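You operate a simulated robot arm through the tools that you are given. There is no shell and no other tool. Be economical: measure what you need, move in short steps, check, and stop when the job is done.

You run a simulated two-armed robot. Do the job below in one go: nothing can be reset, and whatever is moved stays where it is left.

## Task
Fetch the short black brush and set it on the flat blue cover. Put the 2 brass ring from the top of the two hand table on the pocket two of the foam board and the 3 brass ring on the steel spacer there. Take the tall can and put it on the silver square plate. Put the red brush with a white tip on top of the blue gasket. Put the no go plug gauge on the free end of the orange chest away on the top of the inspection bench. The order is free. Set down upright: tall can.

Only the result counts: the job must be done as asked and must still hold three seconds after the hand-in. Knocking over, shifting, dropping, spilling or breaking anything else fails it. A push-on lid holds only when it is set on centred and level and pressed home; a screw cap is set on level and turned clockwise until tight.

## Robot
Two 6-joint arms with three-finger grippers on one trunk, on a base that drives. Base frame: it is fixed to the floor where the robot stands at the start and does not move with it; the origin is under the middle of the robot, x ahead of it, y to its left, z up; the surface under the hand at the start is at about z = 860. Readings come in mm, rad, newtons and seconds.
The left shoulder is at the start at [21, 170, 1473], the right one opposite. With the tool pointing down near the work surface each hand reaches from about 340 to 620 mm from the robot's upright axis, wherever it stands, measured 20 degrees to its own side. Places, roughly: blue gasket (13x11x3 cm) [1600, -12500, 200]; brass ring [750, 750, 750]; flat blue cover (15x15x2 cm) [800, -600, 900]; no go plug gauge [8250, -11250, 1000]; pocket two of the foam board [4700, 0, 1100]; red brush with a white tip (2x2x15 cm) [3100, -10000, 1100]; short black brush (6x3x4 cm) [500, -200, 900]; square plate (15x12x2 cm) [500, -700, 900]; steel spacer [500, 250, 750]; tall can [-1000, 750, 750]; top of the inspection bench [800, -16100, 900]. Payload 2.2 kg a hand.
The TCP of each hand is the grasp point between the finger pads, 25 mm short of the fingertips. In the tool frame z runs along the fingers and y along their closing line. The gripper opens to 104 mm. The gripper's body begins 74 mm behind the TCP.
Orientation is that of the tool frame in the base frame, as a unit quaternion [x, y, z, w]. With the fingers straight down and closing along the base's y, the tool's x points along the base's -x, its y along +y and its z along -z.

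## Interface
- The arms move only by the tool jog_arm. It takes "left_series", "right_series" or both (then of equal length, played together; a hand with none holds still); each is a list of rows, each a list of 7 numbers: the shift along the tool's x, y, z in mm, then the turn, a rotation vector about the tool's x, y, z in rad, then the gripper command, from -1 (fully open) to 1 (shut), values between in proportion. In form: [[dx, dy, dz, wx, wy, wz, jaw], ...]. A call has 1 to 8 rows; each row shifts and turns the commanded pose from where the row before left it, along the tool's axes as they then stand. Each row takes 0.2 s and may step no farther than 50 mm and 0.15 rad from the row before; otherwise, or with a gripper value out of range, the whole call is refused. A pose out of reach is approached as far as the arm can. The call stops where the force on the tool passes 40 N (or 10 N more than at its start, if that is more) or the arm is blocked; 0.2 s more then pass. The fingers move at their own pace and stop on an object; they squeeze with about 30 N. The grip force told is the motor's: it shows also when the fingers shut on nothing. Time passes only in rows, and 0.2 s behind the last, so rows that do not move let the fingers close. The reply holds the time, the measured pose of the TCP, the force on the tool along the base axes, the opening and the grip force, in the units named above and with some noise, with the torque about the TCP (base axes, N m) and any sound that the robot's microphone picked up.
- Cameras (640 x 400 px; columns grow to the right, rows downward): "scene" is now at [136.8, -24.1, 1366.5]; the picture's right is [-0.19, -0.98, 0.00], its down [-0.52, 0.10, -0.85] and it looks along [0.83, -0.16, -0.53] (base axes); focal length 214 px, centre (320, 200). "left" rides on the left gripper at [82, -3, -104] in its tool frame; the picture's right is [0.04, 1.00, 0.00], its down [-0.75, 0.03, -0.66] and it looks along [-0.66, 0.03, 0.75] (tool axes); focal length 256 px, centre (320, 200). "right" rides on the right gripper at [82, 3, -104] in its tool frame; the picture's right is [-0.04, 1.00, 0.00], its down [-0.75, -0.03, -0.66] and it looks along [-0.66, -0.03, 0.75] (tool axes); focal length 256 px, centre (320, 200).
- camera(camera): a new picture of that camera. It takes no simulated time.
- lift_body(by): slides the trunk up (or, below 0, down) by that many mm; the arms and the scene camera ride with it, the base frame stays. It gives what a move gives, with no picture.
- steer(legs): drives the robot by 1 to 6 legs, each [ahead, left, turn to the left] in mm, mm and rad, along the robot's own axes; the way and the turn of a leg run together, so that a leg with both is an arc; at most 1500 mm and 3.142 rad a leg. The arms and the cameras ride along, it lands a little off, and it stops where it bumps. It gives what a move gives.
- pan_tilt(pan, tilt): turns the head with the scene camera to pan (to the left, within 1.047 rad either way) and tilt (down, from -0.506 to 1.204), counted from straight ahead of the robot. It gives what a move gives.
- pixel_to_xyz(camera, pixels): for up to 12 pixels [column, row] of the newest picture of that camera ("zoom" is the newest enlarged one), the place [x, y, z] in the base frame of the surface seen there, good to about 3 mm, but the place of the scene camera against the robot may be out by one fixed shift of up to 25 mm in any direction. It takes no simulated time.
- zoom(camera, box): a new picture of the part [left, top, right, bottom] of that camera's present view, enlarged. It takes no simulated time.
- close_job(): hands the job in; it is judged then, once.

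Work in short steps. Measure before you move; look again where a grasp or a placing could have gone wrong, and mend it. You have 124 turns and 128 pictures in all, those below and enlarged ones among them. Open the grippers and draw the arms clear of the work before you hand the job in, unless the task says otherwise.

The tools are called after "Call:" as a command line: name --argument value ..., lists and objects as JSON in quotes. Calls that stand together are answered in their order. jog_arm: Moves the arms, as the interface text tells. Its arguments: {"type":"object","properties":{"left_series":{"type":"array","items":{"type":"array","items":{"type":"number"}}},"right_series":{"type":"array","items":{"type":"array","items":{"type":"number"}}}},"required":[]} The other tools are called the same way: lift_body (by) slides the trunk up or down; steer (legs) drives the base; pan_tilt (pan, tilt) turns the head that bears the scene camera; camera (camera) takes a picture; pixel_to_xyz (camera, pixels) gives the place of the surface under pixels of a picture; zoom (camera, box) takes an enlarged picture of a part of a camera's view; close_job () hands the job in.

At the start:

```text
time: 0.0
left_tcp_pos: [530.0, 286.6, 1093.2]
left_tcp_rot: [0.0, 1.0, 0.0, 0.0]
left_force: [-0.3, -0.1, -0.6]
left_torque: [-0.04, -0.01, 0.02]
left_finger_gap: 103.9
left_grip_force: 0.0
right_tcp_pos: [614.4, -118.9, 1132.0]
right_tcp_rot: [0.0, 1.0, 0.001, -0.001]
right_force: [0.3, -1.6, 0.6]
right_torque: [-0.01, 0.0, -0.04]
right_finger_gap: 103.8
right_grip_force: 0.1
trunk travel left (down, up): [-665.0, 76.0]
robot x, y, heading: [-0.0, -0.9, 0.001]
head pan, tilt: [-0.194, 0.553]
```

scene: 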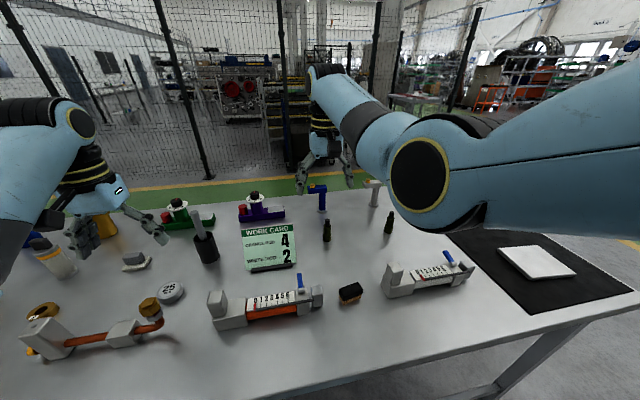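
right: 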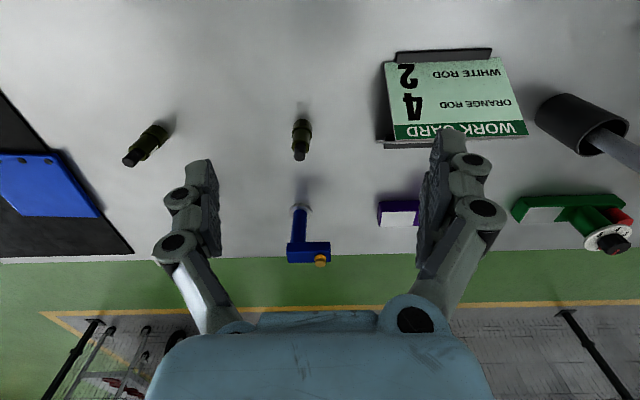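
left: 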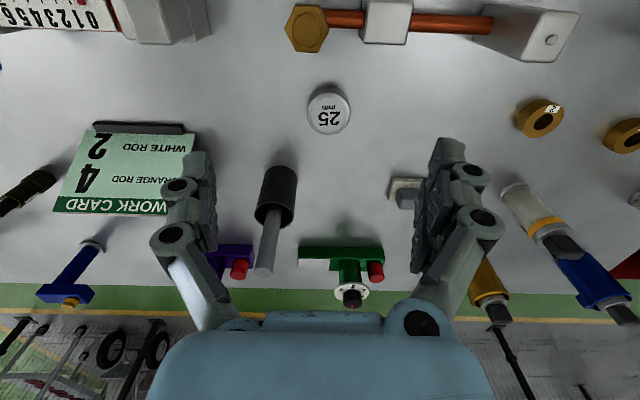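

I'll survey the table first: the start view shows the brush near (350,293) and rings at left. I'll turn the head left to look there.

Call:
pan_tilt --pan 0.6 --tilt 0.7

Call:
camera --camera "scene"

Call:
zoom --camera "left" --box '[480, 60, 640, 220]'

```text
time: 1.1
left_tcp_pos: [530.7, 286.7, 1093.2]
left_tcp_rot: [0.001, 1.0, 0.0, 0.0]
left_force: [0.2, -0.1, -0.4]
left_torque: [0.0, -0.02, 0.02]
left_finger_gap: 103.7
left_grip_force: 0.1
right_tcp_pos: [614.8, -119.1, 1133.6]
right_tcp_rot: [0.0, 1.0, 0.0, 0.0]
right_force: [0.8, -0.1, -0.6]
right_torque: [-0.01, -0.01, -0.01]
right_finger_gap: 104.3
right_grip_force: 0.1
trunk travel left (down, up): [-665.0, 76.0]
robot x, y, heading: [-1.5, -0.2, 0.001]
head pan, tilt: [0.6, 0.7]
```

```text
124 pictures are left
```

scene: 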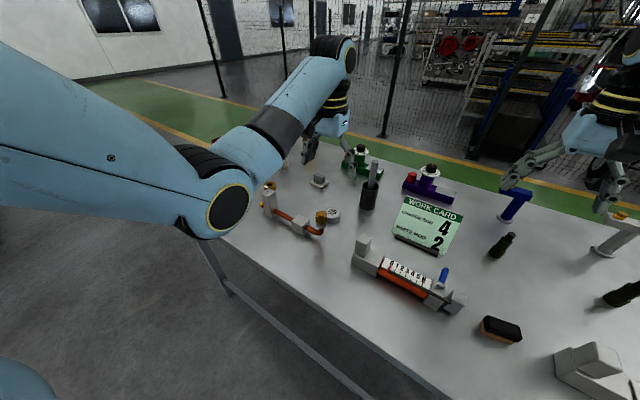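

```text
2.50 times, centred on (560, 140) of left
```

zoom: 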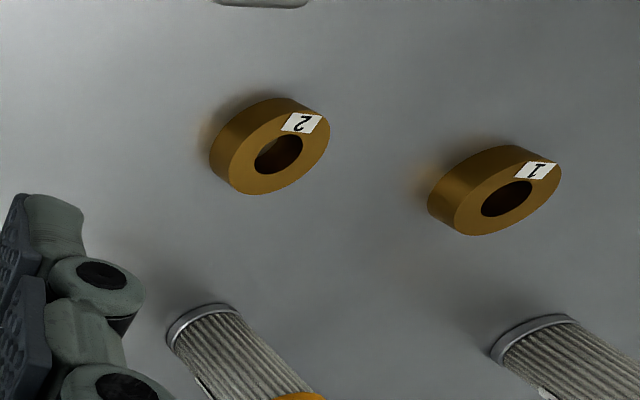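

Ring 2 is seen in the left zoom at (270,145) and ring 1 beside it. Now I look right for the plate and cover, then measure.

Call:
pan_tilt --pan -0.7 --tilt 0.7

Call:
camera --camera "scene"

Call:
pixel_to_xyz --camera "left" --pixels '[[541, 118], [620, 135], [328, 110], [405, 190], [535, 210], [387, 20], [300, 28], [120, 150], [480, 25]]'

Call:
pixel_to_xyz --camera "right" --pixels '[[50, 185], [10, 200], [90, 215], [5, 160], [60, 155], [20, 130], [300, 140], [145, 145]]'

```text
time: 2.6
left_tcp_pos: [529.1, 287.0, 1092.0]
left_tcp_rot: [0.0, 1.0, 0.001, 0.0]
left_force: [0.3, -0.6, -0.3]
left_torque: [0.02, 0.0, 0.0]
left_finger_gap: 104.1
left_grip_force: 0.0
right_tcp_pos: [614.7, -118.9, 1133.0]
right_tcp_rot: [0.0, 1.0, 0.0, 0.0]
right_force: [-0.4, 0.4, 0.9]
right_torque: [-0.03, 0.01, -0.01]
right_finger_gap: 104.0
right_grip_force: 0.1
trunk travel left (down, up): [-665.0, 76.0]
robot x, y, heading: [-0.9, -1.8, 0.002]
head pan, tilt: [-0.7, 0.7]
```

```text
122 pictures are left
```

scene: 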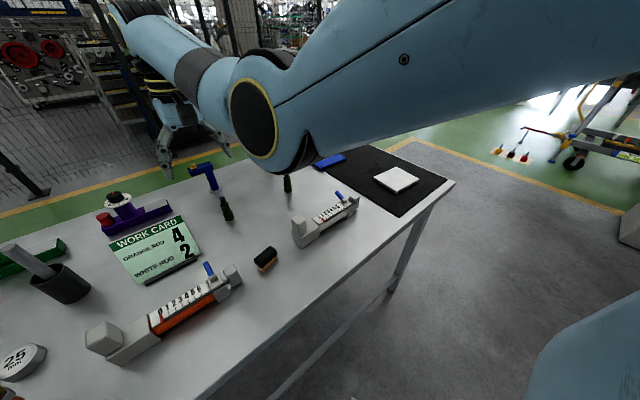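

```text
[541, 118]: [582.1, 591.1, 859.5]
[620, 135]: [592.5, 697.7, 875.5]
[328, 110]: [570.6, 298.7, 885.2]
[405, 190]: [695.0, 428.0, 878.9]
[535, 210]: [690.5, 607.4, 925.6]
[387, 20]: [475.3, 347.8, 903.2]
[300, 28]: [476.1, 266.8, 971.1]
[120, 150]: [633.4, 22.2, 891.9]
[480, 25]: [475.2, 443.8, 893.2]
```

```text
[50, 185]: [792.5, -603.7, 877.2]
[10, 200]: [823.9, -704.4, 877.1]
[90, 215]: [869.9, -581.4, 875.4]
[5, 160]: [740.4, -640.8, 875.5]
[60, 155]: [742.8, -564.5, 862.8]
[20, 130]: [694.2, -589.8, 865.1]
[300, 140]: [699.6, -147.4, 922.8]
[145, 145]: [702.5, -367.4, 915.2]
```

Plate is at about (396,180) and brush at (266,258) in the scene. I zoom and measure them.

Call:
zoom --camera "scene" --box '[200, 140, 460, 300]'

Call:
pixel_to_xyz --camera "scene" --pixels '[[266, 255], [257, 258], [275, 252], [265, 266], [395, 180], [375, 178], [402, 170], [417, 180], [392, 193], [330, 161], [316, 165], [345, 158]]'

```text
2.46 times, centred on (330, 220) of scene
```

zoom: 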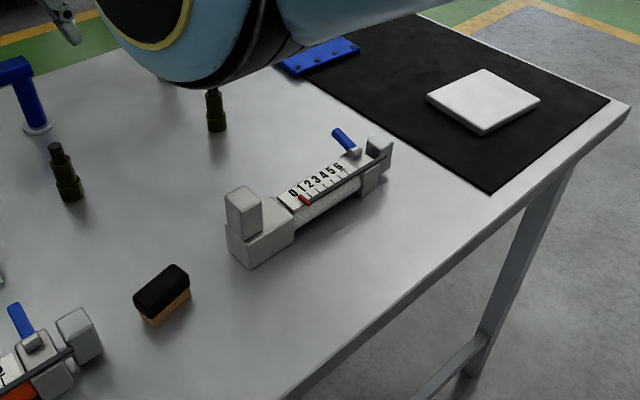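

```text
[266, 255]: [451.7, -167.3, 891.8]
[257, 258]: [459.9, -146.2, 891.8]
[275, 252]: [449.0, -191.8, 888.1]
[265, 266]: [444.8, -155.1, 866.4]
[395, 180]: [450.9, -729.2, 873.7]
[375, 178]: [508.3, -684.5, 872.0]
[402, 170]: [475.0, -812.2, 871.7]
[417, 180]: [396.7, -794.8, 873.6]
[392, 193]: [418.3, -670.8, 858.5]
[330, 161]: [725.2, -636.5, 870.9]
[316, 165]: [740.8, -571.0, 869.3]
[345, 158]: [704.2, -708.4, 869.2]
```

The brush stands at about (452,-169) with top at z≈892, long side along y. I move the right hand above it and look.

Call:
jog_arm --right_series '[[40, -12, 25, 0, 0, 0, -1], [40, -12, 25, 0, 0, 0, -1], [40, -12, 25, 0, 0, 0, -1], [42, -14, 25, 0, 0, 0, -1]]'

Call:
camera --camera "right"

```text
refused: row 4 steps farther than a row can; nothing moved
```

```text
120 pictures are left
```

right: 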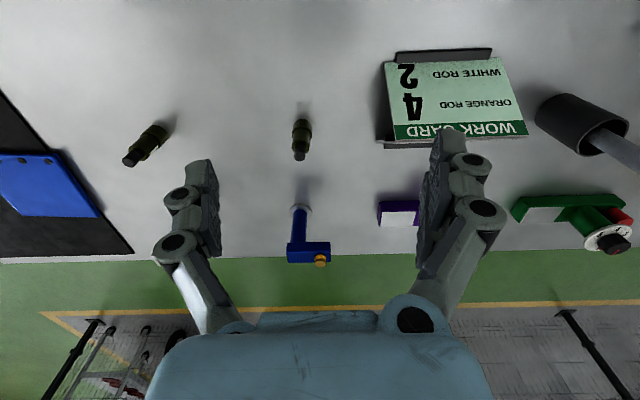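

The step was too long by a little; I split it more finely.

Call:
jog_arm --right_series '[[33, -10, 22, 0, 0, 0, -1], [33, -10, 22, 0, 0, 0, -1], [33, -10, 22, 0, 0, 0, -1], [33, -10, 22, 0, 0, 0, -1], [31, -9, 22, 0, 0, 0, -1]]'

Call:
camera --camera "right"

```text
time: 4.0
left_tcp_pos: [530.5, 288.0, 1093.5]
left_tcp_rot: [-0.001, 1.0, 0.0, 0.0]
left_force: [0.3, 0.0, 0.0]
left_torque: [-0.05, 0.03, -0.01]
left_finger_gap: 103.9
left_grip_force: 0.1
right_tcp_pos: [462.6, -190.9, 1029.4]
right_tcp_rot: [0.006, 1.0, -0.021, 0.011]
right_force: [0.9, 0.1, 0.4]
right_torque: [0.03, 0.02, -0.02]
right_finger_gap: 104.0
right_grip_force: 0.2
trunk travel left (down, up): [-665.0, 76.0]
robot x, y, heading: [-2.7, -1.0, -0.001]
head pan, tilt: [-0.7, 0.7]
stopped in row 5 (right hand): the arm was blocked; the commanded pose is now the measured one
```

```text
119 pictures are left
```

right: 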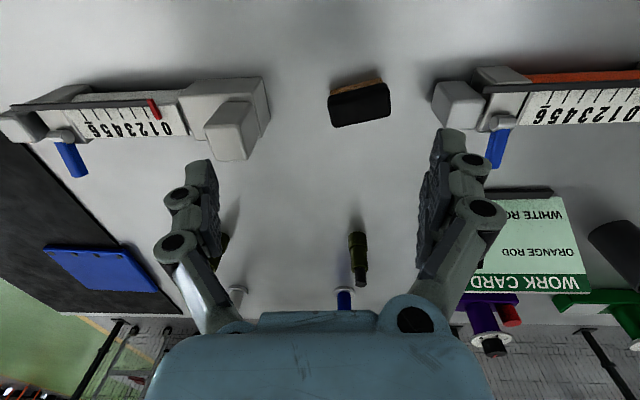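

The arm was blocked at (463,-191,1029). I measure the brush from this picture at (360,103).

Call:
pixel_to_xyz --camera "right" --pixels '[[360, 103], [332, 108], [388, 96], [358, 84], [235, 85], [240, 130], [455, 100]]'

Call:
jog_arm --right_series '[[0, 5, 20, 0, 0, 0, -1], [0, 5, 20, 0, 0, 0, -1]]'

```text
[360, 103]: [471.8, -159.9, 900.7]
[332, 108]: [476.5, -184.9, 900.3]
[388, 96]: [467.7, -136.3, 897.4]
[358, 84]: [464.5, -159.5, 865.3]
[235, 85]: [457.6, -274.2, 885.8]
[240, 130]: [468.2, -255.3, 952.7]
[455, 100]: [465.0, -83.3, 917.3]
```

```text
time: 4.6
left_tcp_pos: [529.6, 287.4, 1092.8]
left_tcp_rot: [0.0, 1.0, 0.0, 0.0]
left_force: [-0.2, 0.3, -0.1]
left_torque: [0.01, 0.02, 0.02]
left_finger_gap: 104.3
left_grip_force: 0.0
right_tcp_pos: [465.2, -187.1, 989.8]
right_tcp_rot: [0.007, 1.0, -0.025, 0.013]
right_force: [-0.5, -0.2, 0.1]
right_torque: [-0.02, -0.02, -0.06]
right_finger_gap: 104.0
right_grip_force: 0.0
trunk travel left (down, up): [-665.0, 76.0]
robot x, y, heading: [2.2, -0.9, -0.007]
head pan, tilt: [-0.7, 0.7]
```

Brush centre is (471,-160), top 900, skewed about 0.18 rad, with blocks on both sides. I level the tool, turn it to match and narrow the opening to 80 mm.

Call:
jog_arm --right_series '[[-3, 13, 10, -0.025, 0.013, -0.1, -0.54], [-1, 13, 10, -0.025, 0.013, -0.095, -0.54], [0, 0, 15, 0, 0, 0, -0.54], [0, 0, 5, 0, 0, 0, -0.54]]'

Call:
camera --camera "right"

```text
time: 5.6
left_tcp_pos: [530.1, 286.2, 1092.5]
left_tcp_rot: [0.0, 1.0, 0.0, 0.0]
left_force: [0.1, -0.6, -0.9]
left_torque: [-0.01, 0.0, 0.03]
left_finger_gap: 104.0
left_grip_force: 0.0
right_tcp_pos: [464.0, -170.3, 944.2]
right_tcp_rot: [-0.087, 0.996, -0.007, -0.007]
right_force: [0.0, 0.7, -0.4]
right_torque: [0.0, 0.04, 0.01]
right_finger_gap: 79.9
right_grip_force: 0.0
trunk travel left (down, up): [-665.0, 76.0]
robot x, y, heading: [-1.0, 3.1, -0.003]
head pan, tilt: [-0.7, 0.7]
```

```text
118 pictures are left
```

right: 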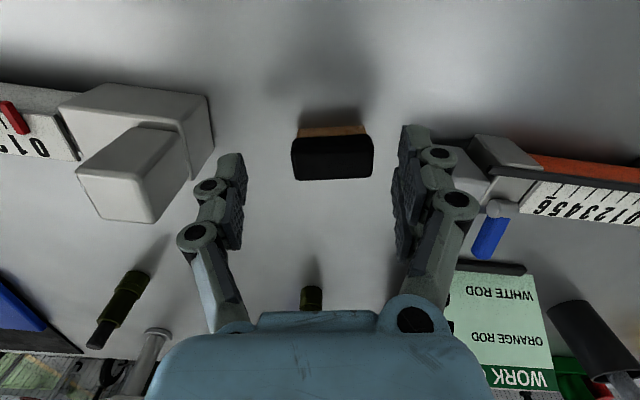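

The brush is now square to the fingers at (332,158). I measure its ends and the right block's near edge.

Call:
pixel_to_xyz --camera "right" --pixels '[[296, 158], [369, 158], [332, 145], [332, 172], [450, 155], [466, 165], [188, 150]]'

```text
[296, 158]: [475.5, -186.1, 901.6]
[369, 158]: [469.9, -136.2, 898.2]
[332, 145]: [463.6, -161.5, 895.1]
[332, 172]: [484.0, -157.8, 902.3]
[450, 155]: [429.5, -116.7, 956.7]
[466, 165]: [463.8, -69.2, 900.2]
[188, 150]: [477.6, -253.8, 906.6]
```

Brush centre is (473,-161), so I shift by (9,9), lower to z≈892 and close.

Call:
jog_arm --right_series '[[-10.4, 7.3, 10, 0, 0, 0, -0.54], [0, 0, 21, 0, 0, 0, -0.54], [0, 0, 21, 0, 0, 0, -0.54], [0, 0, 0, 0, 0, 0, 0.5], [0, 0, 0, 0, 0, 0, 0.5], [0, 0, 0, 0, 0, 0, 0.5]]'

```text
time: 7.0
left_tcp_pos: [530.1, 287.5, 1093.5]
left_tcp_rot: [0.0, 1.0, 0.0, 0.0]
left_force: [0.0, -1.0, 1.1]
left_torque: [0.01, -0.01, 0.02]
left_finger_gap: 104.1
left_grip_force: 0.0
right_tcp_pos: [476.9, -151.0, 897.2]
right_tcp_rot: [-0.091, 0.996, 0.001, -0.002]
right_force: [-0.2, 0.3, -0.1]
right_torque: [0.0, 0.03, 0.01]
right_finger_gap: 55.9
right_grip_force: 29.9
trunk travel left (down, up): [-665.0, 76.0]
robot x, y, heading: [0.0, -0.4, 0.002]
head pan, tilt: [-0.7, 0.7]
```

Fingers stopped at 56 mm on the brush. I lift it and check.

Call:
jog_arm --right_series '[[0, 0, -40, 0, 0, 0, 0.5], [0, 0, -40, 0, 0, 0, 0.5], [0, 0, -40, 0, 0, 0, 0.5], [-20, 0, -30, 0, 0, 0, 0.5]]'

Call:
camera --camera "right"

Call:
pan_tilt --pan -1.04 --tilt 0.4

Call:
camera --camera "scene"

```text
time: 8.0
left_tcp_pos: [530.2, 287.5, 1092.6]
left_tcp_rot: [0.0, 1.0, -0.001, -0.001]
left_force: [-0.3, 0.2, -1.0]
left_torque: [-0.04, 0.04, -0.01]
left_finger_gap: 103.6
left_grip_force: 0.0
right_tcp_pos: [496.8, -161.6, 1042.0]
right_tcp_rot: [-0.084, 0.996, -0.011, -0.007]
right_force: [0.6, 0.7, -1.3]
right_torque: [0.0, 0.0, 0.0]
right_finger_gap: 55.8
right_grip_force: 30.1
trunk travel left (down, up): [-665.0, 76.0]
robot x, y, heading: [0.9, -1.9, 0.002]
head pan, tilt: [-0.7, 0.7]
```

```text
117 pictures are left
```

right: 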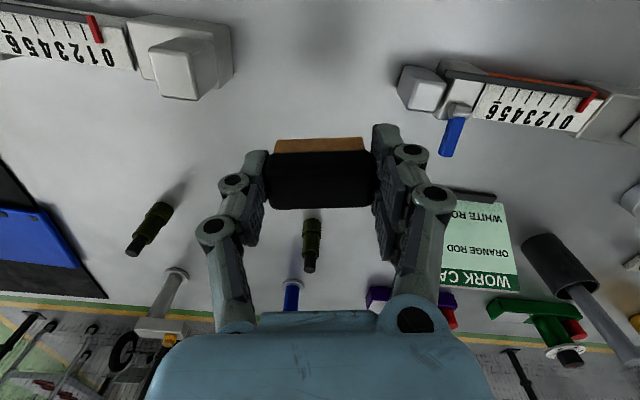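

```text
time: 8.8
left_tcp_pos: [529.6, 286.6, 1094.0]
left_tcp_rot: [0.001, 1.0, 0.0, 0.001]
left_force: [-1.3, 0.8, 0.7]
left_torque: [0.02, -0.02, 0.01]
left_finger_gap: 104.0
left_grip_force: 0.0
right_tcp_pos: [496.8, -162.1, 1044.7]
right_tcp_rot: [-0.085, 0.996, -0.011, -0.004]
right_force: [-0.9, 0.7, -1.7]
right_torque: [-0.02, 0.03, -0.03]
right_finger_gap: 55.7
right_grip_force: 30.2
trunk travel left (down, up): [-665.0, 76.0]
robot x, y, heading: [2.8, -0.3, 0.004]
head pan, tilt: [-1.04, 0.4]
```

```text
116 pictures are left
```

scene: 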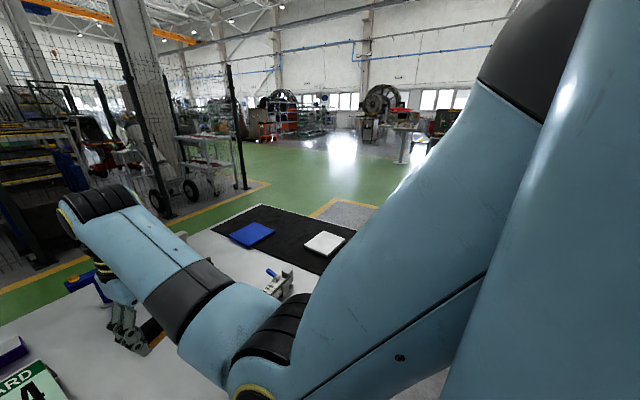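

The brush is held. I drive round to the table's right end: strafe right, turn left to face +y, then sideways to x≈800.

Call:
steer --legs '[[0, -1400, 0], [0, 0, 1.5708], [0, -800, 0]]'

Call:
pan_tilt --pan 0.0 --tilt 0.6

Call:
camera --camera "scene"

Call:
camera --camera "right"

```text
time: 23.8
left_tcp_pos: [515.8, -915.1, 1093.1]
left_tcp_rot: [0.711, -0.704, 0.0, 0.001]
left_force: [-0.8, -0.9, -0.2]
left_torque: [0.05, 0.0, 0.01]
left_finger_gap: 104.2
left_grip_force: 0.1
right_tcp_pos: [962.9, -942.2, 1047.9]
right_tcp_rot: [0.767, -0.642, 0.008, -0.005]
right_force: [0.4, 0.2, -1.0]
right_torque: [0.01, 0.04, 0.0]
right_finger_gap: 56.1
right_grip_force: 30.1
trunk travel left (down, up): [-665.0, 76.0]
robot x, y, heading: [804.9, -1442.6, 1.574]
head pan, tilt: [-1.04, 0.4]
```

```text
time: 25.0
left_tcp_pos: [515.1, -914.5, 1092.5]
left_tcp_rot: [0.711, -0.704, 0.0, 0.0]
left_force: [1.4, 0.2, 0.4]
left_torque: [-0.02, -0.01, 0.01]
left_finger_gap: 103.9
left_grip_force: 0.2
right_tcp_pos: [963.7, -941.3, 1047.1]
right_tcp_rot: [0.767, -0.642, 0.007, -0.007]
right_force: [0.6, 0.7, 0.3]
right_torque: [0.01, 0.02, 0.03]
right_finger_gap: 55.8
right_grip_force: 30.2
trunk travel left (down, up): [-665.0, 76.0]
robot x, y, heading: [804.7, -1442.4, 1.578]
head pan, tilt: [0.0, 0.6]
```

```text
115 pictures are left
```

scene: 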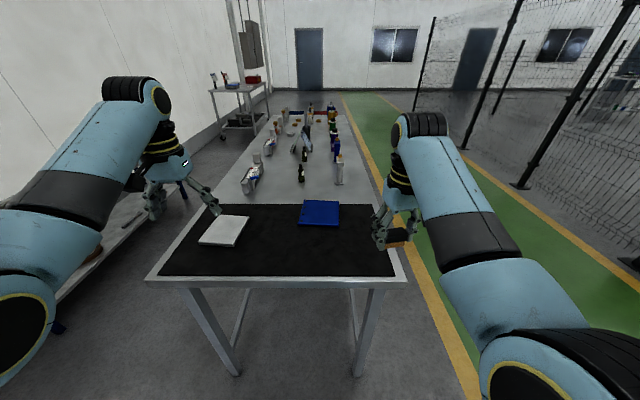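

```text
114 pictures are left
```

right: 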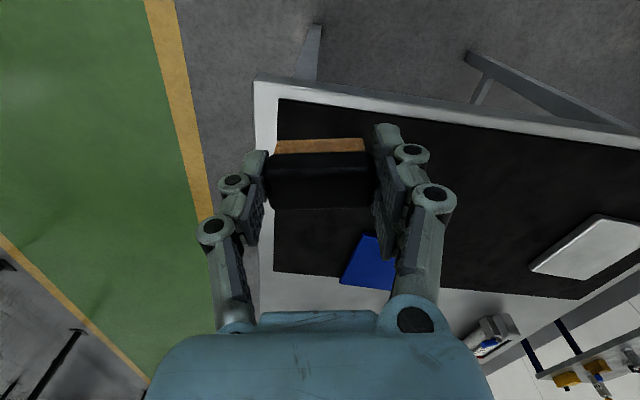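

The cover is at about (320,213) and plate at (225,230) in the scene view. I measure both and the table end.

Call:
pixel_to_xyz --camera "scene" --pixels '[[304, 201], [338, 202], [299, 224], [339, 226], [320, 213], [217, 216], [249, 217], [199, 241], [233, 245], [278, 284], [390, 277]]'

Call:
pixel_to_xyz --camera "right" --pixels '[[365, 240], [343, 282], [388, 287], [430, 105], [600, 240]]'

```text
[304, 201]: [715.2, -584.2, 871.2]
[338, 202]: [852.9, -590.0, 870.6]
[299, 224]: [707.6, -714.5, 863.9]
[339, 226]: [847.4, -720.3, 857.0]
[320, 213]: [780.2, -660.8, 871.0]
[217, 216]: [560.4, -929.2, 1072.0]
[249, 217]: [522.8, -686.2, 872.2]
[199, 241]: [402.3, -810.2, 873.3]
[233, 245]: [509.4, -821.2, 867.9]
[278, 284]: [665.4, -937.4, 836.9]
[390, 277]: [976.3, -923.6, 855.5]
```

```text
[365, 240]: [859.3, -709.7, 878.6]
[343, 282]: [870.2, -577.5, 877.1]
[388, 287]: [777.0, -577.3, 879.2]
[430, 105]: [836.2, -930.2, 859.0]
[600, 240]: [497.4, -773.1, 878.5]
```

The hand camera puts the cover centre near (790,-648). I strafe left 180 and go ahead 230 so that the right hand lands above it.

Call:
steer --legs '[[0, 180, 0], [230, 0, 0]]'

Call:
camera --camera "right"

```text
time: 27.9
left_tcp_pos: [338.6, -683.0, 1092.6]
left_tcp_rot: [0.708, -0.707, 0.001, 0.001]
left_force: [0.7, -0.4, -0.1]
left_torque: [-0.03, -0.04, -0.01]
left_finger_gap: 104.1
left_grip_force: 0.1
right_tcp_pos: [785.2, -712.5, 1048.7]
right_tcp_rot: [0.764, -0.645, 0.008, -0.006]
right_force: [-0.9, 0.0, -0.3]
right_torque: [-0.01, 0.01, -0.01]
right_finger_gap: 55.8
right_grip_force: 29.8
trunk travel left (down, up): [-665.0, 76.0]
robot x, y, heading: [624.1, -1215.9, 1.572]
head pan, tilt: [0.0, 0.6]
```

```text
113 pictures are left
```

right: 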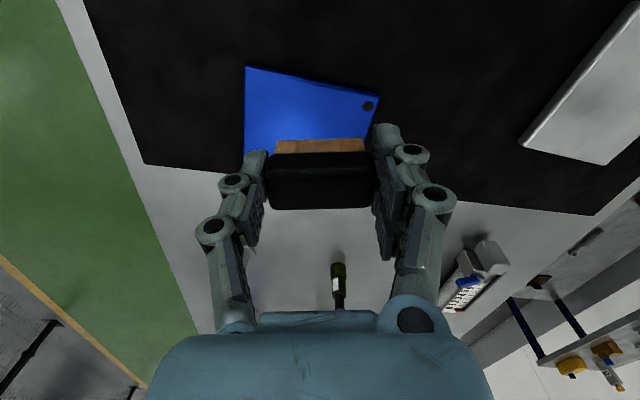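

Call:
pixel_to_xyz --camera "right" --pixels '[[248, 70], [374, 97], [252, 145], [310, 110], [368, 106], [600, 130], [525, 142]]'

```text
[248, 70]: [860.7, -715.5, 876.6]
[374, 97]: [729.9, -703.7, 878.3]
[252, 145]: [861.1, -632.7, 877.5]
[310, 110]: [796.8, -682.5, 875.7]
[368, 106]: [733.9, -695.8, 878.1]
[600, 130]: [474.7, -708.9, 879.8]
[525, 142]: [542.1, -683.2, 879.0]
```

Cover spans about x 726–864, y −717…−577, top z≈877; centre (795,-646). I move there and lower to just above the cover.

Call:
jog_arm --right_series '[[-32, -11, 20, 0, 0, 0, 0.5], [-32, -10.6, 20, 0, 0, 0, 0.5], [0, 0, 40, 0, 0, 0, 0.5], [0, 0, 38, 0, 0, 0, 0.5]]'

Call:
camera --camera "right"

```text
time: 28.9
left_tcp_pos: [337.6, -683.1, 1092.6]
left_tcp_rot: [0.708, -0.707, 0.001, 0.0]
left_force: [-0.5, 0.6, 0.1]
left_torque: [-0.02, -0.01, 0.01]
left_finger_gap: 104.0
left_grip_force: 0.2
right_tcp_pos: [798.7, -646.9, 930.0]
right_tcp_rot: [0.765, -0.644, 0.009, -0.006]
right_force: [-0.5, 0.8, -0.3]
right_torque: [-0.01, 0.01, 0.0]
right_finger_gap: 55.8
right_grip_force: 30.1
trunk travel left (down, up): [-665.0, 76.0]
robot x, y, heading: [621.8, -1212.8, 1.574]
head pan, tilt: [0.0, 0.6]
```

```text
112 pictures are left
```

right: 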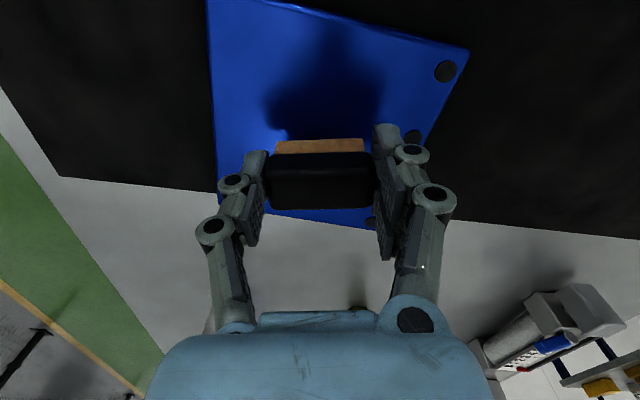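

Brush hangs over the cover. I lower in small steps to contact, then open only slightly.

Call:
jog_arm --right_series '[[0, 0, 8, 0, 0, 0, 0.5], [0, 0, 4, 0, 0, 0, 0.5], [0, 0, 3, 0, 0, 0, 0.5], [0, 0, 2, 0, 0, 0, 0.5]]'

```text
time: 29.9
left_tcp_pos: [337.7, -682.9, 1094.1]
left_tcp_rot: [0.708, -0.706, 0.001, 0.0]
left_force: [0.8, -0.3, 0.2]
left_torque: [-0.04, -0.02, 0.04]
left_finger_gap: 104.2
left_grip_force: 0.0
right_tcp_pos: [799.2, -647.8, 913.6]
right_tcp_rot: [0.765, -0.644, 0.008, -0.007]
right_force: [0.3, 0.2, 3.2]
right_torque: [-0.03, 0.08, 0.0]
right_finger_gap: 55.8
right_grip_force: 30.5
trunk travel left (down, up): [-665.0, 76.0]
robot x, y, heading: [625.8, -1212.5, 1.572]
head pan, tilt: [0.0, 0.6]
```

Contact shows 3 N upward; I open to about 80 mm and back off straight up.

Call:
jog_arm --right_series '[[0, 0, 0, 0, 0, 0, -0.5], [0, 0, 0, 0, 0, 0, -0.5], [0, 0, 0, 0, 0, 0, -0.5], [0, 0, -40, 0, 0, 0, -0.5], [0, 0, -40, 0, 0, 0, -0.5], [0, 0, -40, 0, 0, 0, -0.5]]'

Call:
camera --camera "right"

Call:
pan_tilt --pan 0.7 --tilt 0.3

Call:
camera --camera "scene"

```text
time: 31.3
left_tcp_pos: [338.8, -684.0, 1093.1]
left_tcp_rot: [-0.707, 0.707, 0.0, 0.0]
left_force: [-0.4, 0.3, 0.1]
left_torque: [0.0, 0.0, 0.02]
left_finger_gap: 103.9
left_grip_force: 0.1
right_tcp_pos: [795.9, -647.6, 1032.6]
right_tcp_rot: [0.765, -0.644, 0.008, -0.006]
right_force: [-1.1, -0.1, -0.3]
right_torque: [-0.01, 0.0, -0.02]
right_finger_gap: 78.2
right_grip_force: 0.0
trunk travel left (down, up): [-665.0, 76.0]
robot x, y, heading: [620.7, -1215.2, 1.572]
head pan, tilt: [0.0, 0.6]
```

```text
111 pictures are left
```

right: 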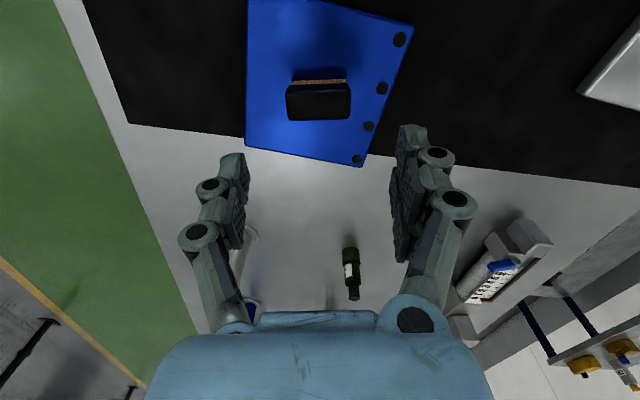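

```text
time: 32.4
left_tcp_pos: [338.2, -683.4, 1093.1]
left_tcp_rot: [0.708, -0.706, -0.001, 0.0]
left_force: [0.5, -0.1, 0.0]
left_torque: [0.0, 0.01, 0.05]
left_finger_gap: 103.9
left_grip_force: 0.0
right_tcp_pos: [796.9, -646.3, 1032.9]
right_tcp_rot: [0.765, -0.644, 0.009, -0.006]
right_force: [-0.1, -0.4, 0.0]
right_torque: [-0.01, 0.05, -0.01]
right_finger_gap: 78.3
right_grip_force: 0.1
trunk travel left (down, up): [-665.0, 76.0]
robot x, y, heading: [627.1, -1215.6, 1.568]
head pan, tilt: [0.7, 0.3]
```

```text
110 pictures are left
```

scene: 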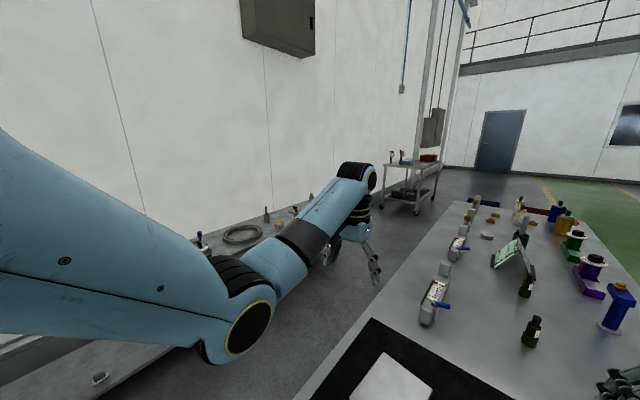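

The brush rests on the cover. The long bench along x≈−1000 is behind; I back out, turn to face −x and travel up the aisle to look.

Call:
steer --legs '[[-230, 0, 0], [0, 620, 0], [0, 0, 1.5708], [0, -1000, 0], [0, -1000, 0]]'

Call:
pan_tilt --pan -0.3 --tilt 0.5

Call:
camera --camera "scene"

Call:
camera --camera "right"

```text
time: 50.6
left_tcp_pos: [-575.2, 246.6, 1093.2]
left_tcp_rot: [1.0, 0.026, 0.001, 0.0]
left_force: [-0.5, -0.2, 0.4]
left_torque: [0.01, 0.0, -0.01]
left_finger_gap: 104.0
left_grip_force: 0.1
right_tcp_pos: [-635.2, 701.7, 1033.3]
right_tcp_rot: [0.994, 0.11, 0.002, -0.01]
right_force: [-1.3, -0.7, 0.3]
right_torque: [-0.02, -0.02, 0.01]
right_finger_gap: 78.0
right_grip_force: 0.0
trunk travel left (down, up): [-665.0, 76.0]
robot x, y, heading: [-61.8, 560.8, -3.088]
head pan, tilt: [0.7, 0.3]
```

```text
time: 51.9
left_tcp_pos: [-573.8, 245.4, 1092.9]
left_tcp_rot: [1.0, 0.026, 0.0, 0.0]
left_force: [0.4, 0.2, 0.8]
left_torque: [0.01, -0.01, -0.03]
left_finger_gap: 103.8
left_grip_force: 0.0
right_tcp_pos: [-634.7, 701.9, 1032.6]
right_tcp_rot: [0.994, 0.112, 0.002, -0.01]
right_force: [0.8, -0.9, -0.5]
right_torque: [0.03, -0.02, 0.01]
right_finger_gap: 77.9
right_grip_force: 0.0
trunk travel left (down, up): [-665.0, 76.0]
robot x, y, heading: [-57.9, 559.8, -3.094]
head pan, tilt: [-0.3, 0.499]
```

```text
109 pictures are left
```

scene: 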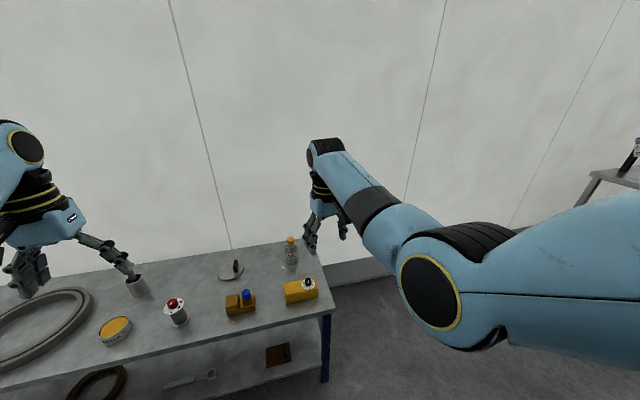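

```text
108 pictures are left
```

right: 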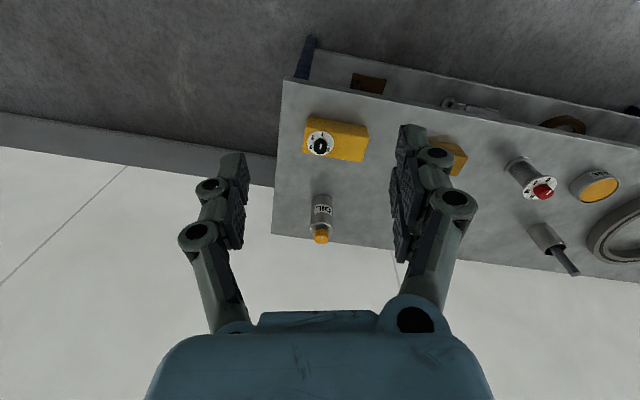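

I zoom on the bench; the OIL can at scene (290,252) could be the tall can.

Call:
zoom --camera "scene" --box '[80, 220, 340, 380]'

Call:
pixel_to_xyz --camera "right" --pixels '[[321, 210], [320, 235], [322, 197], [535, 178], [595, 180], [545, 235], [460, 155], [335, 140], [280, 200], [300, 110]]'

```text
2.46 times, centred on (210, 300) of scene
```

zoom: 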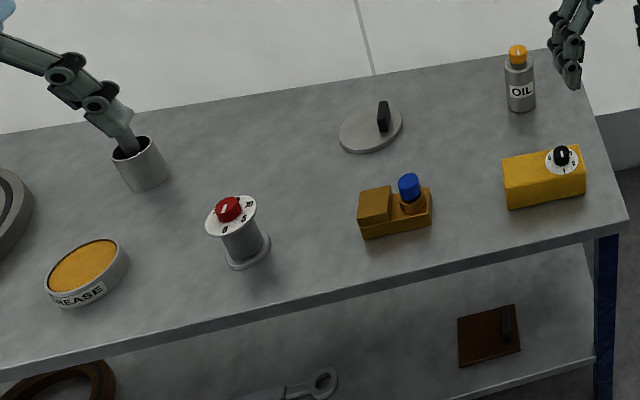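

```text
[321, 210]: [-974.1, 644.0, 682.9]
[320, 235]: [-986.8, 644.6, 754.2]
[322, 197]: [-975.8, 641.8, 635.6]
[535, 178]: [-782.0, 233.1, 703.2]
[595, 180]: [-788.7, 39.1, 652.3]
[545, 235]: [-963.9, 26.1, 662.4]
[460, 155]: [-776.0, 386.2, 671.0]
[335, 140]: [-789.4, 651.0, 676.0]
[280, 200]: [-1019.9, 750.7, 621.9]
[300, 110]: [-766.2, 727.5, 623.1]
```

The OIL can stands at about (-985,643) on the bench at z≈622. I check the wall distance behind it and the can's outline more closely.

Call:
pixel_to_xyz --camera "right" --pixels '[[150, 240], [380, 270], [200, 165], [320, 185], [313, 215], [331, 213]]'

Call:
zoom --camera "right" --box '[270, 90, 430, 250]'

```text
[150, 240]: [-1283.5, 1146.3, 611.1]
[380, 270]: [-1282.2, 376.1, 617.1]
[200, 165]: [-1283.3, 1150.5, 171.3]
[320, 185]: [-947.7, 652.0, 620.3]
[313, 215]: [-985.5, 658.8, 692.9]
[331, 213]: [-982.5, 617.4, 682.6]
```

```text
2.50 times, centred on (350, 170) of right
```

zoom: 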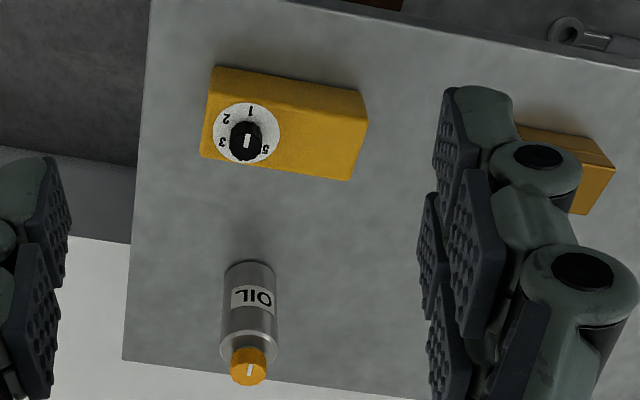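

The wall is at x≈−1283, so there is room. I drive up to the bench and lower the trunk by 200.

Call:
steer --legs '[[0, 105, -0.048], [350, 0, 0]]'

Call:
lift_body --by -200

Call:
camera --camera "right"

```text
time: 54.9
left_tcp_pos: [-928.0, 168.3, 1092.3]
left_tcp_rot: [1.0, 0.001, 0.001, 0.0]
left_force: [1.0, -0.9, -0.1]
left_torque: [0.0, -0.02, 0.01]
left_finger_gap: 104.0
left_grip_force: 0.1
right_tcp_pos: [-965.6, 625.9, 1032.8]
right_tcp_rot: [0.996, 0.085, 0.002, -0.01]
right_force: [-1.1, 0.8, 1.2]
right_torque: [0.0, -0.02, -0.01]
right_finger_gap: 78.2
right_grip_force: 0.1
trunk travel left (down, up): [-665.0, 76.0]
robot x, y, heading: [-399.0, 458.8, -3.138]
head pan, tilt: [-0.3, 0.499]
```

```text
time: 57.1
left_tcp_pos: [-928.4, 168.1, 892.1]
left_tcp_rot: [1.0, 0.001, 0.0, 0.0]
left_force: [0.4, 0.2, -0.1]
left_torque: [0.01, 0.01, -0.03]
left_finger_gap: 104.0
left_grip_force: 0.1
right_tcp_pos: [-965.2, 626.7, 833.3]
right_tcp_rot: [0.996, 0.085, 0.002, -0.01]
right_force: [0.2, -0.2, 0.3]
right_torque: [0.01, -0.02, -0.01]
right_finger_gap: 77.9
right_grip_force: 0.1
trunk travel left (down, up): [-465.0, 276.0]
robot x, y, heading: [-398.2, 454.2, -3.14]
head pan, tilt: [-0.3, 0.499]
```

```text
105 pictures are left
```

right: 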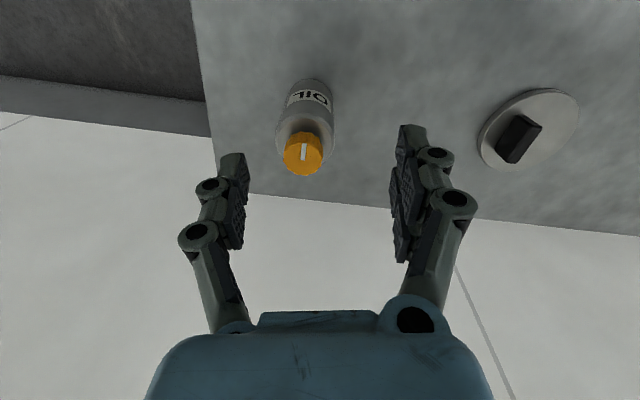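

Call:
pixel_to_xyz --camera "right" --pixels '[[303, 152], [287, 152], [320, 152], [303, 170], [305, 90], [305, 110], [281, 140], [332, 130], [220, 160], [420, 200]]'

```text
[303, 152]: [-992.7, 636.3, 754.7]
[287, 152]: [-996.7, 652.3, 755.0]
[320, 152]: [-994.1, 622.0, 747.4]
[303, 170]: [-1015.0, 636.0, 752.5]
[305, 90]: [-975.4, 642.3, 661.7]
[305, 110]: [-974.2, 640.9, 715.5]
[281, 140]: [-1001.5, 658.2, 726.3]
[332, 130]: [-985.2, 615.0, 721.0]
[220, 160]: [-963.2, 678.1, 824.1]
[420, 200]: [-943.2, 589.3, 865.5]
```

Can axis is about (-997,637), body top 727, radius ≈22. I centre above it, descend to z≈698 and close.

Call:
jog_arm --right_series '[[-15, -7.6, 0, -0.02, -0.006, 0, -0.8], [-15, -7.6, 20, 0, 0, 0, -0.8], [0, 0, 38, 0, 0, 0, -0.8], [0, 0, 38, 0, 0, 0, -0.8], [0, 0, 38, 0, 0, 0, -0.8]]'

Call:
camera --camera "right"

```text
time: 58.3
left_tcp_pos: [-928.0, 168.0, 893.0]
left_tcp_rot: [1.0, 0.0, -0.001, -0.001]
left_force: [-0.2, 0.2, 0.1]
left_torque: [-0.03, -0.01, -0.02]
left_finger_gap: 104.0
left_grip_force: 0.1
right_tcp_pos: [-986.2, 636.6, 707.7]
right_tcp_rot: [0.996, 0.085, -0.002, 0.0]
right_force: [0.5, 0.2, 0.4]
right_torque: [0.01, 0.0, 0.0]
right_finger_gap: 93.8
right_grip_force: 0.0
right hand out of reach, approached as far as the arm can: row 5
trunk travel left (down, up): [-465.0, 276.0]
robot x, y, heading: [-398.3, 454.6, -3.14]
head pan, tilt: [-0.3, 0.499]
```

```text
104 pictures are left
```

right: 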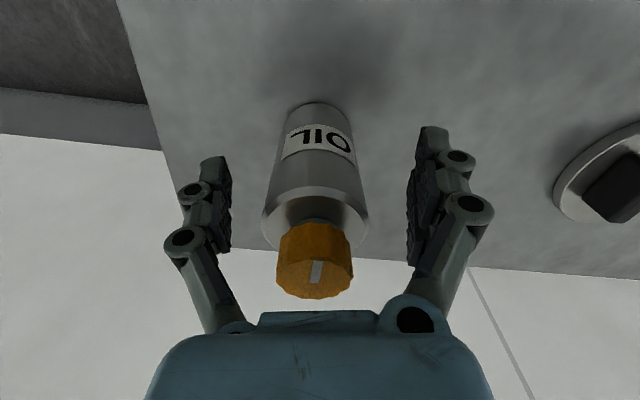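

The arm is at the edge of reach. I drive 40 mm ahead slowly while drawing back is unnecessary — fingers lie beside the can, not before it — but to be safe I first raise the hand back above the cap.

Call:
jog_arm --right_series '[[10, 0, -45, 0, 0, 0, -0.8], [10, 0, -45, 0, 0, 0, -0.8]]'

Call:
steer --legs '[[60, 0, 0]]'

Call:
lift_body --by -40

Call:
camera --camera "right"

```text
time: 58.9
left_tcp_pos: [-928.8, 168.0, 891.9]
left_tcp_rot: [1.0, 0.0, 0.0, 0.0]
left_force: [-0.7, 0.3, -0.1]
left_torque: [-0.01, -0.02, 0.01]
left_finger_gap: 104.0
left_grip_force: 0.1
right_tcp_pos: [-963.8, 641.2, 799.5]
right_tcp_rot: [0.996, 0.085, 0.001, 0.0]
right_force: [-0.2, 0.0, 0.0]
right_torque: [-0.02, 0.01, 0.02]
right_finger_gap: 93.6
right_grip_force: 0.2
trunk travel left (down, up): [-465.0, 276.0]
robot x, y, heading: [-398.6, 453.8, -3.143]
head pan, tilt: [-0.3, 0.499]
```

```text
time: 59.8
left_tcp_pos: [-988.2, 166.9, 892.5]
left_tcp_rot: [1.0, 0.001, 0.001, 0.0]
left_force: [-1.0, 1.0, -0.4]
left_torque: [0.01, -0.06, 0.03]
left_finger_gap: 103.8
left_grip_force: 0.0
right_tcp_pos: [-1026.6, 643.2, 797.7]
right_tcp_rot: [0.996, 0.085, 0.001, 0.0]
right_force: [-0.9, 0.4, -0.4]
right_torque: [0.01, -0.03, 0.02]
right_finger_gap: 93.8
right_grip_force: 0.1
trunk travel left (down, up): [-465.0, 276.0]
robot x, y, heading: [-457.1, 454.5, -3.146]
head pan, tilt: [-0.3, 0.499]
```

```text
time: 60.7
left_tcp_pos: [-989.5, 166.2, 849.5]
left_tcp_rot: [1.0, 0.001, -0.001, 0.001]
left_force: [0.6, -1.1, -0.9]
left_torque: [0.03, 0.0, 0.02]
left_finger_gap: 104.0
left_grip_force: 0.0
right_tcp_pos: [-1024.5, 642.3, 760.1]
right_tcp_rot: [0.996, 0.086, 0.0, 0.0]
right_force: [0.3, 0.1, 0.2]
right_torque: [0.01, 0.02, -0.01]
right_finger_gap: 93.7
right_grip_force: 0.2
trunk travel left (down, up): [-425.0, 316.0]
robot x, y, heading: [-456.2, 454.0, -3.139]
head pan, tilt: [-0.3, 0.499]
```

```text
103 pictures are left
```

right: 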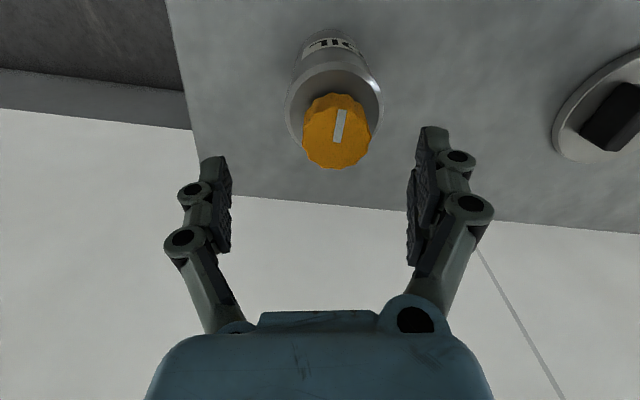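

The hand is 27 mm past the can. I shift back to (-997,637), lower to z≈698 and close.

Call:
jog_arm --right_series '[[25.7, 9.5, 0, 0, 0, 0, -0.8], [0, 0, 31, 0, 0, 0, -0.8], [0, 0, 31, 0, 0, 0, -0.8], [0, 0, 0, 0, 0, 0, 0.5], [0, 0, 0, 0, 0, 0, 0.5], [0, 0, 0, 0, 0, 0, 0.5]]'

Call:
camera --camera "right"

```text
time: 62.1
left_tcp_pos: [-989.7, 168.2, 849.3]
left_tcp_rot: [1.0, 0.001, 0.0, 0.001]
left_force: [-0.2, -0.8, 0.2]
left_torque: [0.05, 0.04, 0.06]
left_finger_gap: 103.7
left_grip_force: 0.1
right_tcp_pos: [-998.0, 635.0, 695.3]
right_tcp_rot: [0.996, 0.086, 0.001, -0.001]
right_force: [-0.1, 1.3, -0.3]
right_torque: [-0.03, 0.06, 0.01]
right_finger_gap: 53.1
right_grip_force: 30.5
trunk travel left (down, up): [-425.0, 316.0]
robot x, y, heading: [-459.6, 454.6, -3.145]
head pan, tilt: [-0.3, 0.499]
```

```text
102 pictures are left
```

right: 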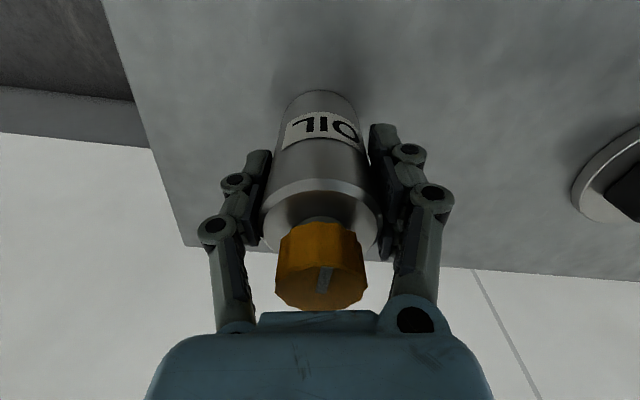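

The can is gripped at 53 mm. I lift with the trunk, then drive back down the aisle to the table's end facing +y.

Call:
lift_body --by 310

Call:
steer --legs '[[-440, 0, 0], [0, 1000, 0], [0, 900, 0], [0, 0, -1.571], [0, -300, 0]]'

Call:
camera --camera "right"

```text
time: 65.1
left_tcp_pos: [-989.1, 167.4, 1159.0]
left_tcp_rot: [1.0, 0.001, -0.001, 0.001]
left_force: [0.3, -0.1, 0.3]
left_torque: [-0.01, 0.02, 0.01]
left_finger_gap: 104.1
left_grip_force: 0.2
right_tcp_pos: [-998.2, 636.5, 1006.9]
right_tcp_rot: [0.996, 0.086, 0.001, 0.0]
right_force: [-0.3, 0.1, -0.8]
right_torque: [0.02, 0.0, 0.01]
right_finger_gap: 53.3
right_grip_force: 30.2
trunk travel left (down, up): [-735.0, 6.0]
robot x, y, heading: [-458.7, 453.0, -3.14]
head pan, tilt: [-0.3, 0.499]
```

```text
time: 82.5
left_tcp_pos: [-10.1, -931.9, 1160.4]
left_tcp_rot: [0.715, -0.699, -0.001, 0.0]
left_force: [0.3, -0.8, 0.3]
left_torque: [0.02, 0.03, -0.01]
left_finger_gap: 104.3
left_grip_force: 0.1
right_tcp_pos: [459.2, -913.2, 1006.6]
right_tcp_rot: [0.771, -0.637, 0.0, -0.001]
right_force: [1.0, -1.0, -1.1]
right_torque: [-0.02, 0.01, 0.02]
right_finger_gap: 53.3
right_grip_force: 30.0
trunk travel left (down, up): [-735.0, 6.0]
robot x, y, heading: [287.0, -1462.1, 1.589]
head pan, tilt: [-0.3, 0.499]
```

```text
101 pictures are left
```

right: 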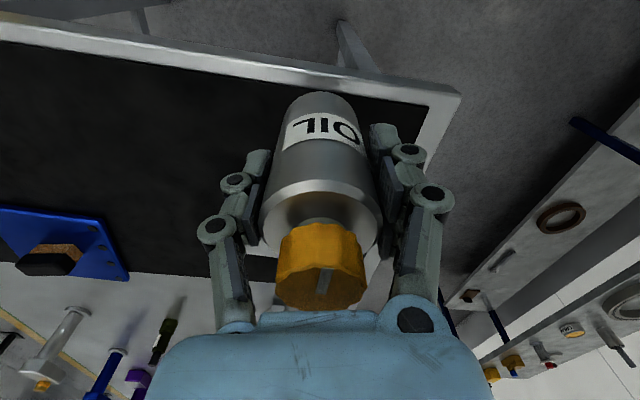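

The plate is hidden behind the can in this view; I drive ahead 130 and look with the scene camera.

Call:
steer --legs '[[130, 0, -0.018]]'

Call:
pan_tilt --pan -0.3 --tilt 0.75

Call:
camera --camera "scene"

Call:
camera --camera "left"

```text
time: 83.8
left_tcp_pos: [-2.2, -795.2, 1160.2]
left_tcp_rot: [0.708, -0.706, 0.0, 0.0]
left_force: [0.3, -0.1, 0.0]
left_torque: [0.03, 0.01, 0.03]
left_finger_gap: 104.0
left_grip_force: 0.0
right_tcp_pos: [467.4, -785.8, 1006.6]
right_tcp_rot: [0.765, -0.644, 0.0, 0.0]
right_force: [0.2, -0.1, -0.8]
right_torque: [-0.01, 0.0, 0.01]
right_finger_gap: 53.3
right_grip_force: 30.1
trunk travel left (down, up): [-735.0, 6.0]
robot x, y, heading: [286.4, -1329.3, 1.57]
head pan, tilt: [-0.3, 0.499]
```

```text
time: 84.6
left_tcp_pos: [-2.7, -795.1, 1158.7]
left_tcp_rot: [0.709, -0.706, 0.0, 0.0]
left_force: [0.6, -0.5, 0.2]
left_torque: [0.0, -0.02, 0.0]
left_finger_gap: 103.9
left_grip_force: 0.1
right_tcp_pos: [467.7, -786.2, 1006.4]
right_tcp_rot: [0.766, -0.643, 0.001, 0.0]
right_force: [0.3, 0.6, -1.3]
right_torque: [-0.01, -0.01, 0.04]
right_finger_gap: 52.9
right_grip_force: 30.2
trunk travel left (down, up): [-735.0, 6.0]
robot x, y, heading: [286.7, -1328.8, 1.572]
head pan, tilt: [-0.3, 0.75]
```

```text
100 pictures are left
```

scene: 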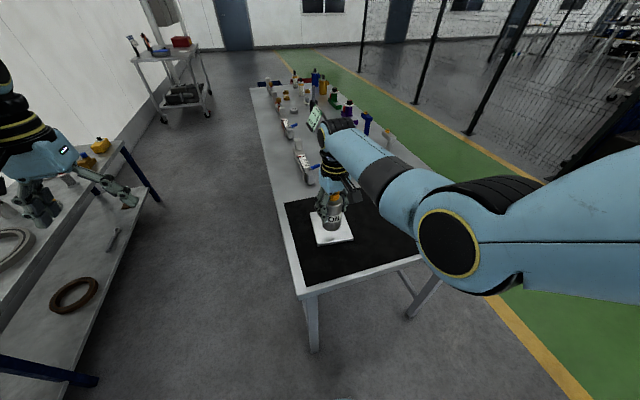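

```text
99 pictures are left
```

left: 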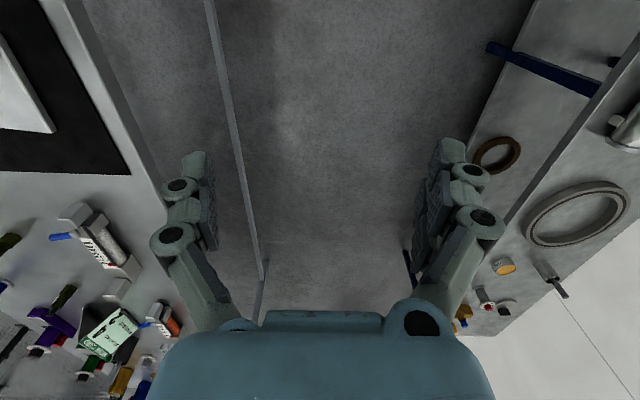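

I zoom on the plate and measure its corners; the left camera shows its corner at (52,130).

Call:
zoom --camera "scene" --box '[290, 180, 390, 260]'

Call:
pixel_to_xyz --camera "scene" --pixels '[[316, 244], [352, 238], [311, 214], [335, 242], [314, 230], [345, 218]]'

Call:
pixel_to_xyz --camera "left" --pixels '[[50, 129], [10, 125], [20, 80], [4, 45], [130, 172]]'

```text
5.00 times, centred on (340, 220) of scene
```

zoom: 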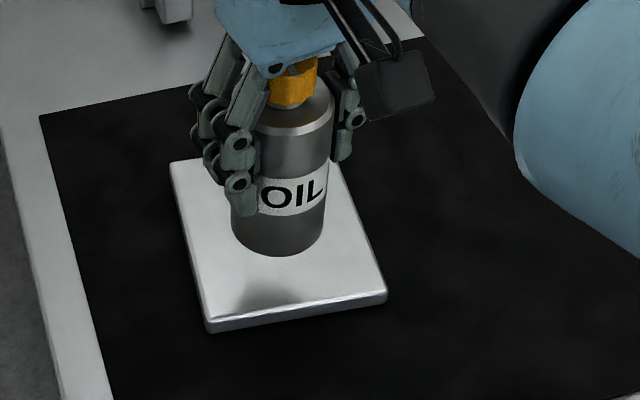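

```text
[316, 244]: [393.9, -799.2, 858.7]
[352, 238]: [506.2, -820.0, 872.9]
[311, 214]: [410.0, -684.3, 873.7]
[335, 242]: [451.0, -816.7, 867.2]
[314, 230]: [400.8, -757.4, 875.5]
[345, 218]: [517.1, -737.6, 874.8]
```

```text
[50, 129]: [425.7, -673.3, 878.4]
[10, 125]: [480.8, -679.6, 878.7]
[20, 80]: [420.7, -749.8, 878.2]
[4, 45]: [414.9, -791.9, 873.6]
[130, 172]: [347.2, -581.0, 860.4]
```

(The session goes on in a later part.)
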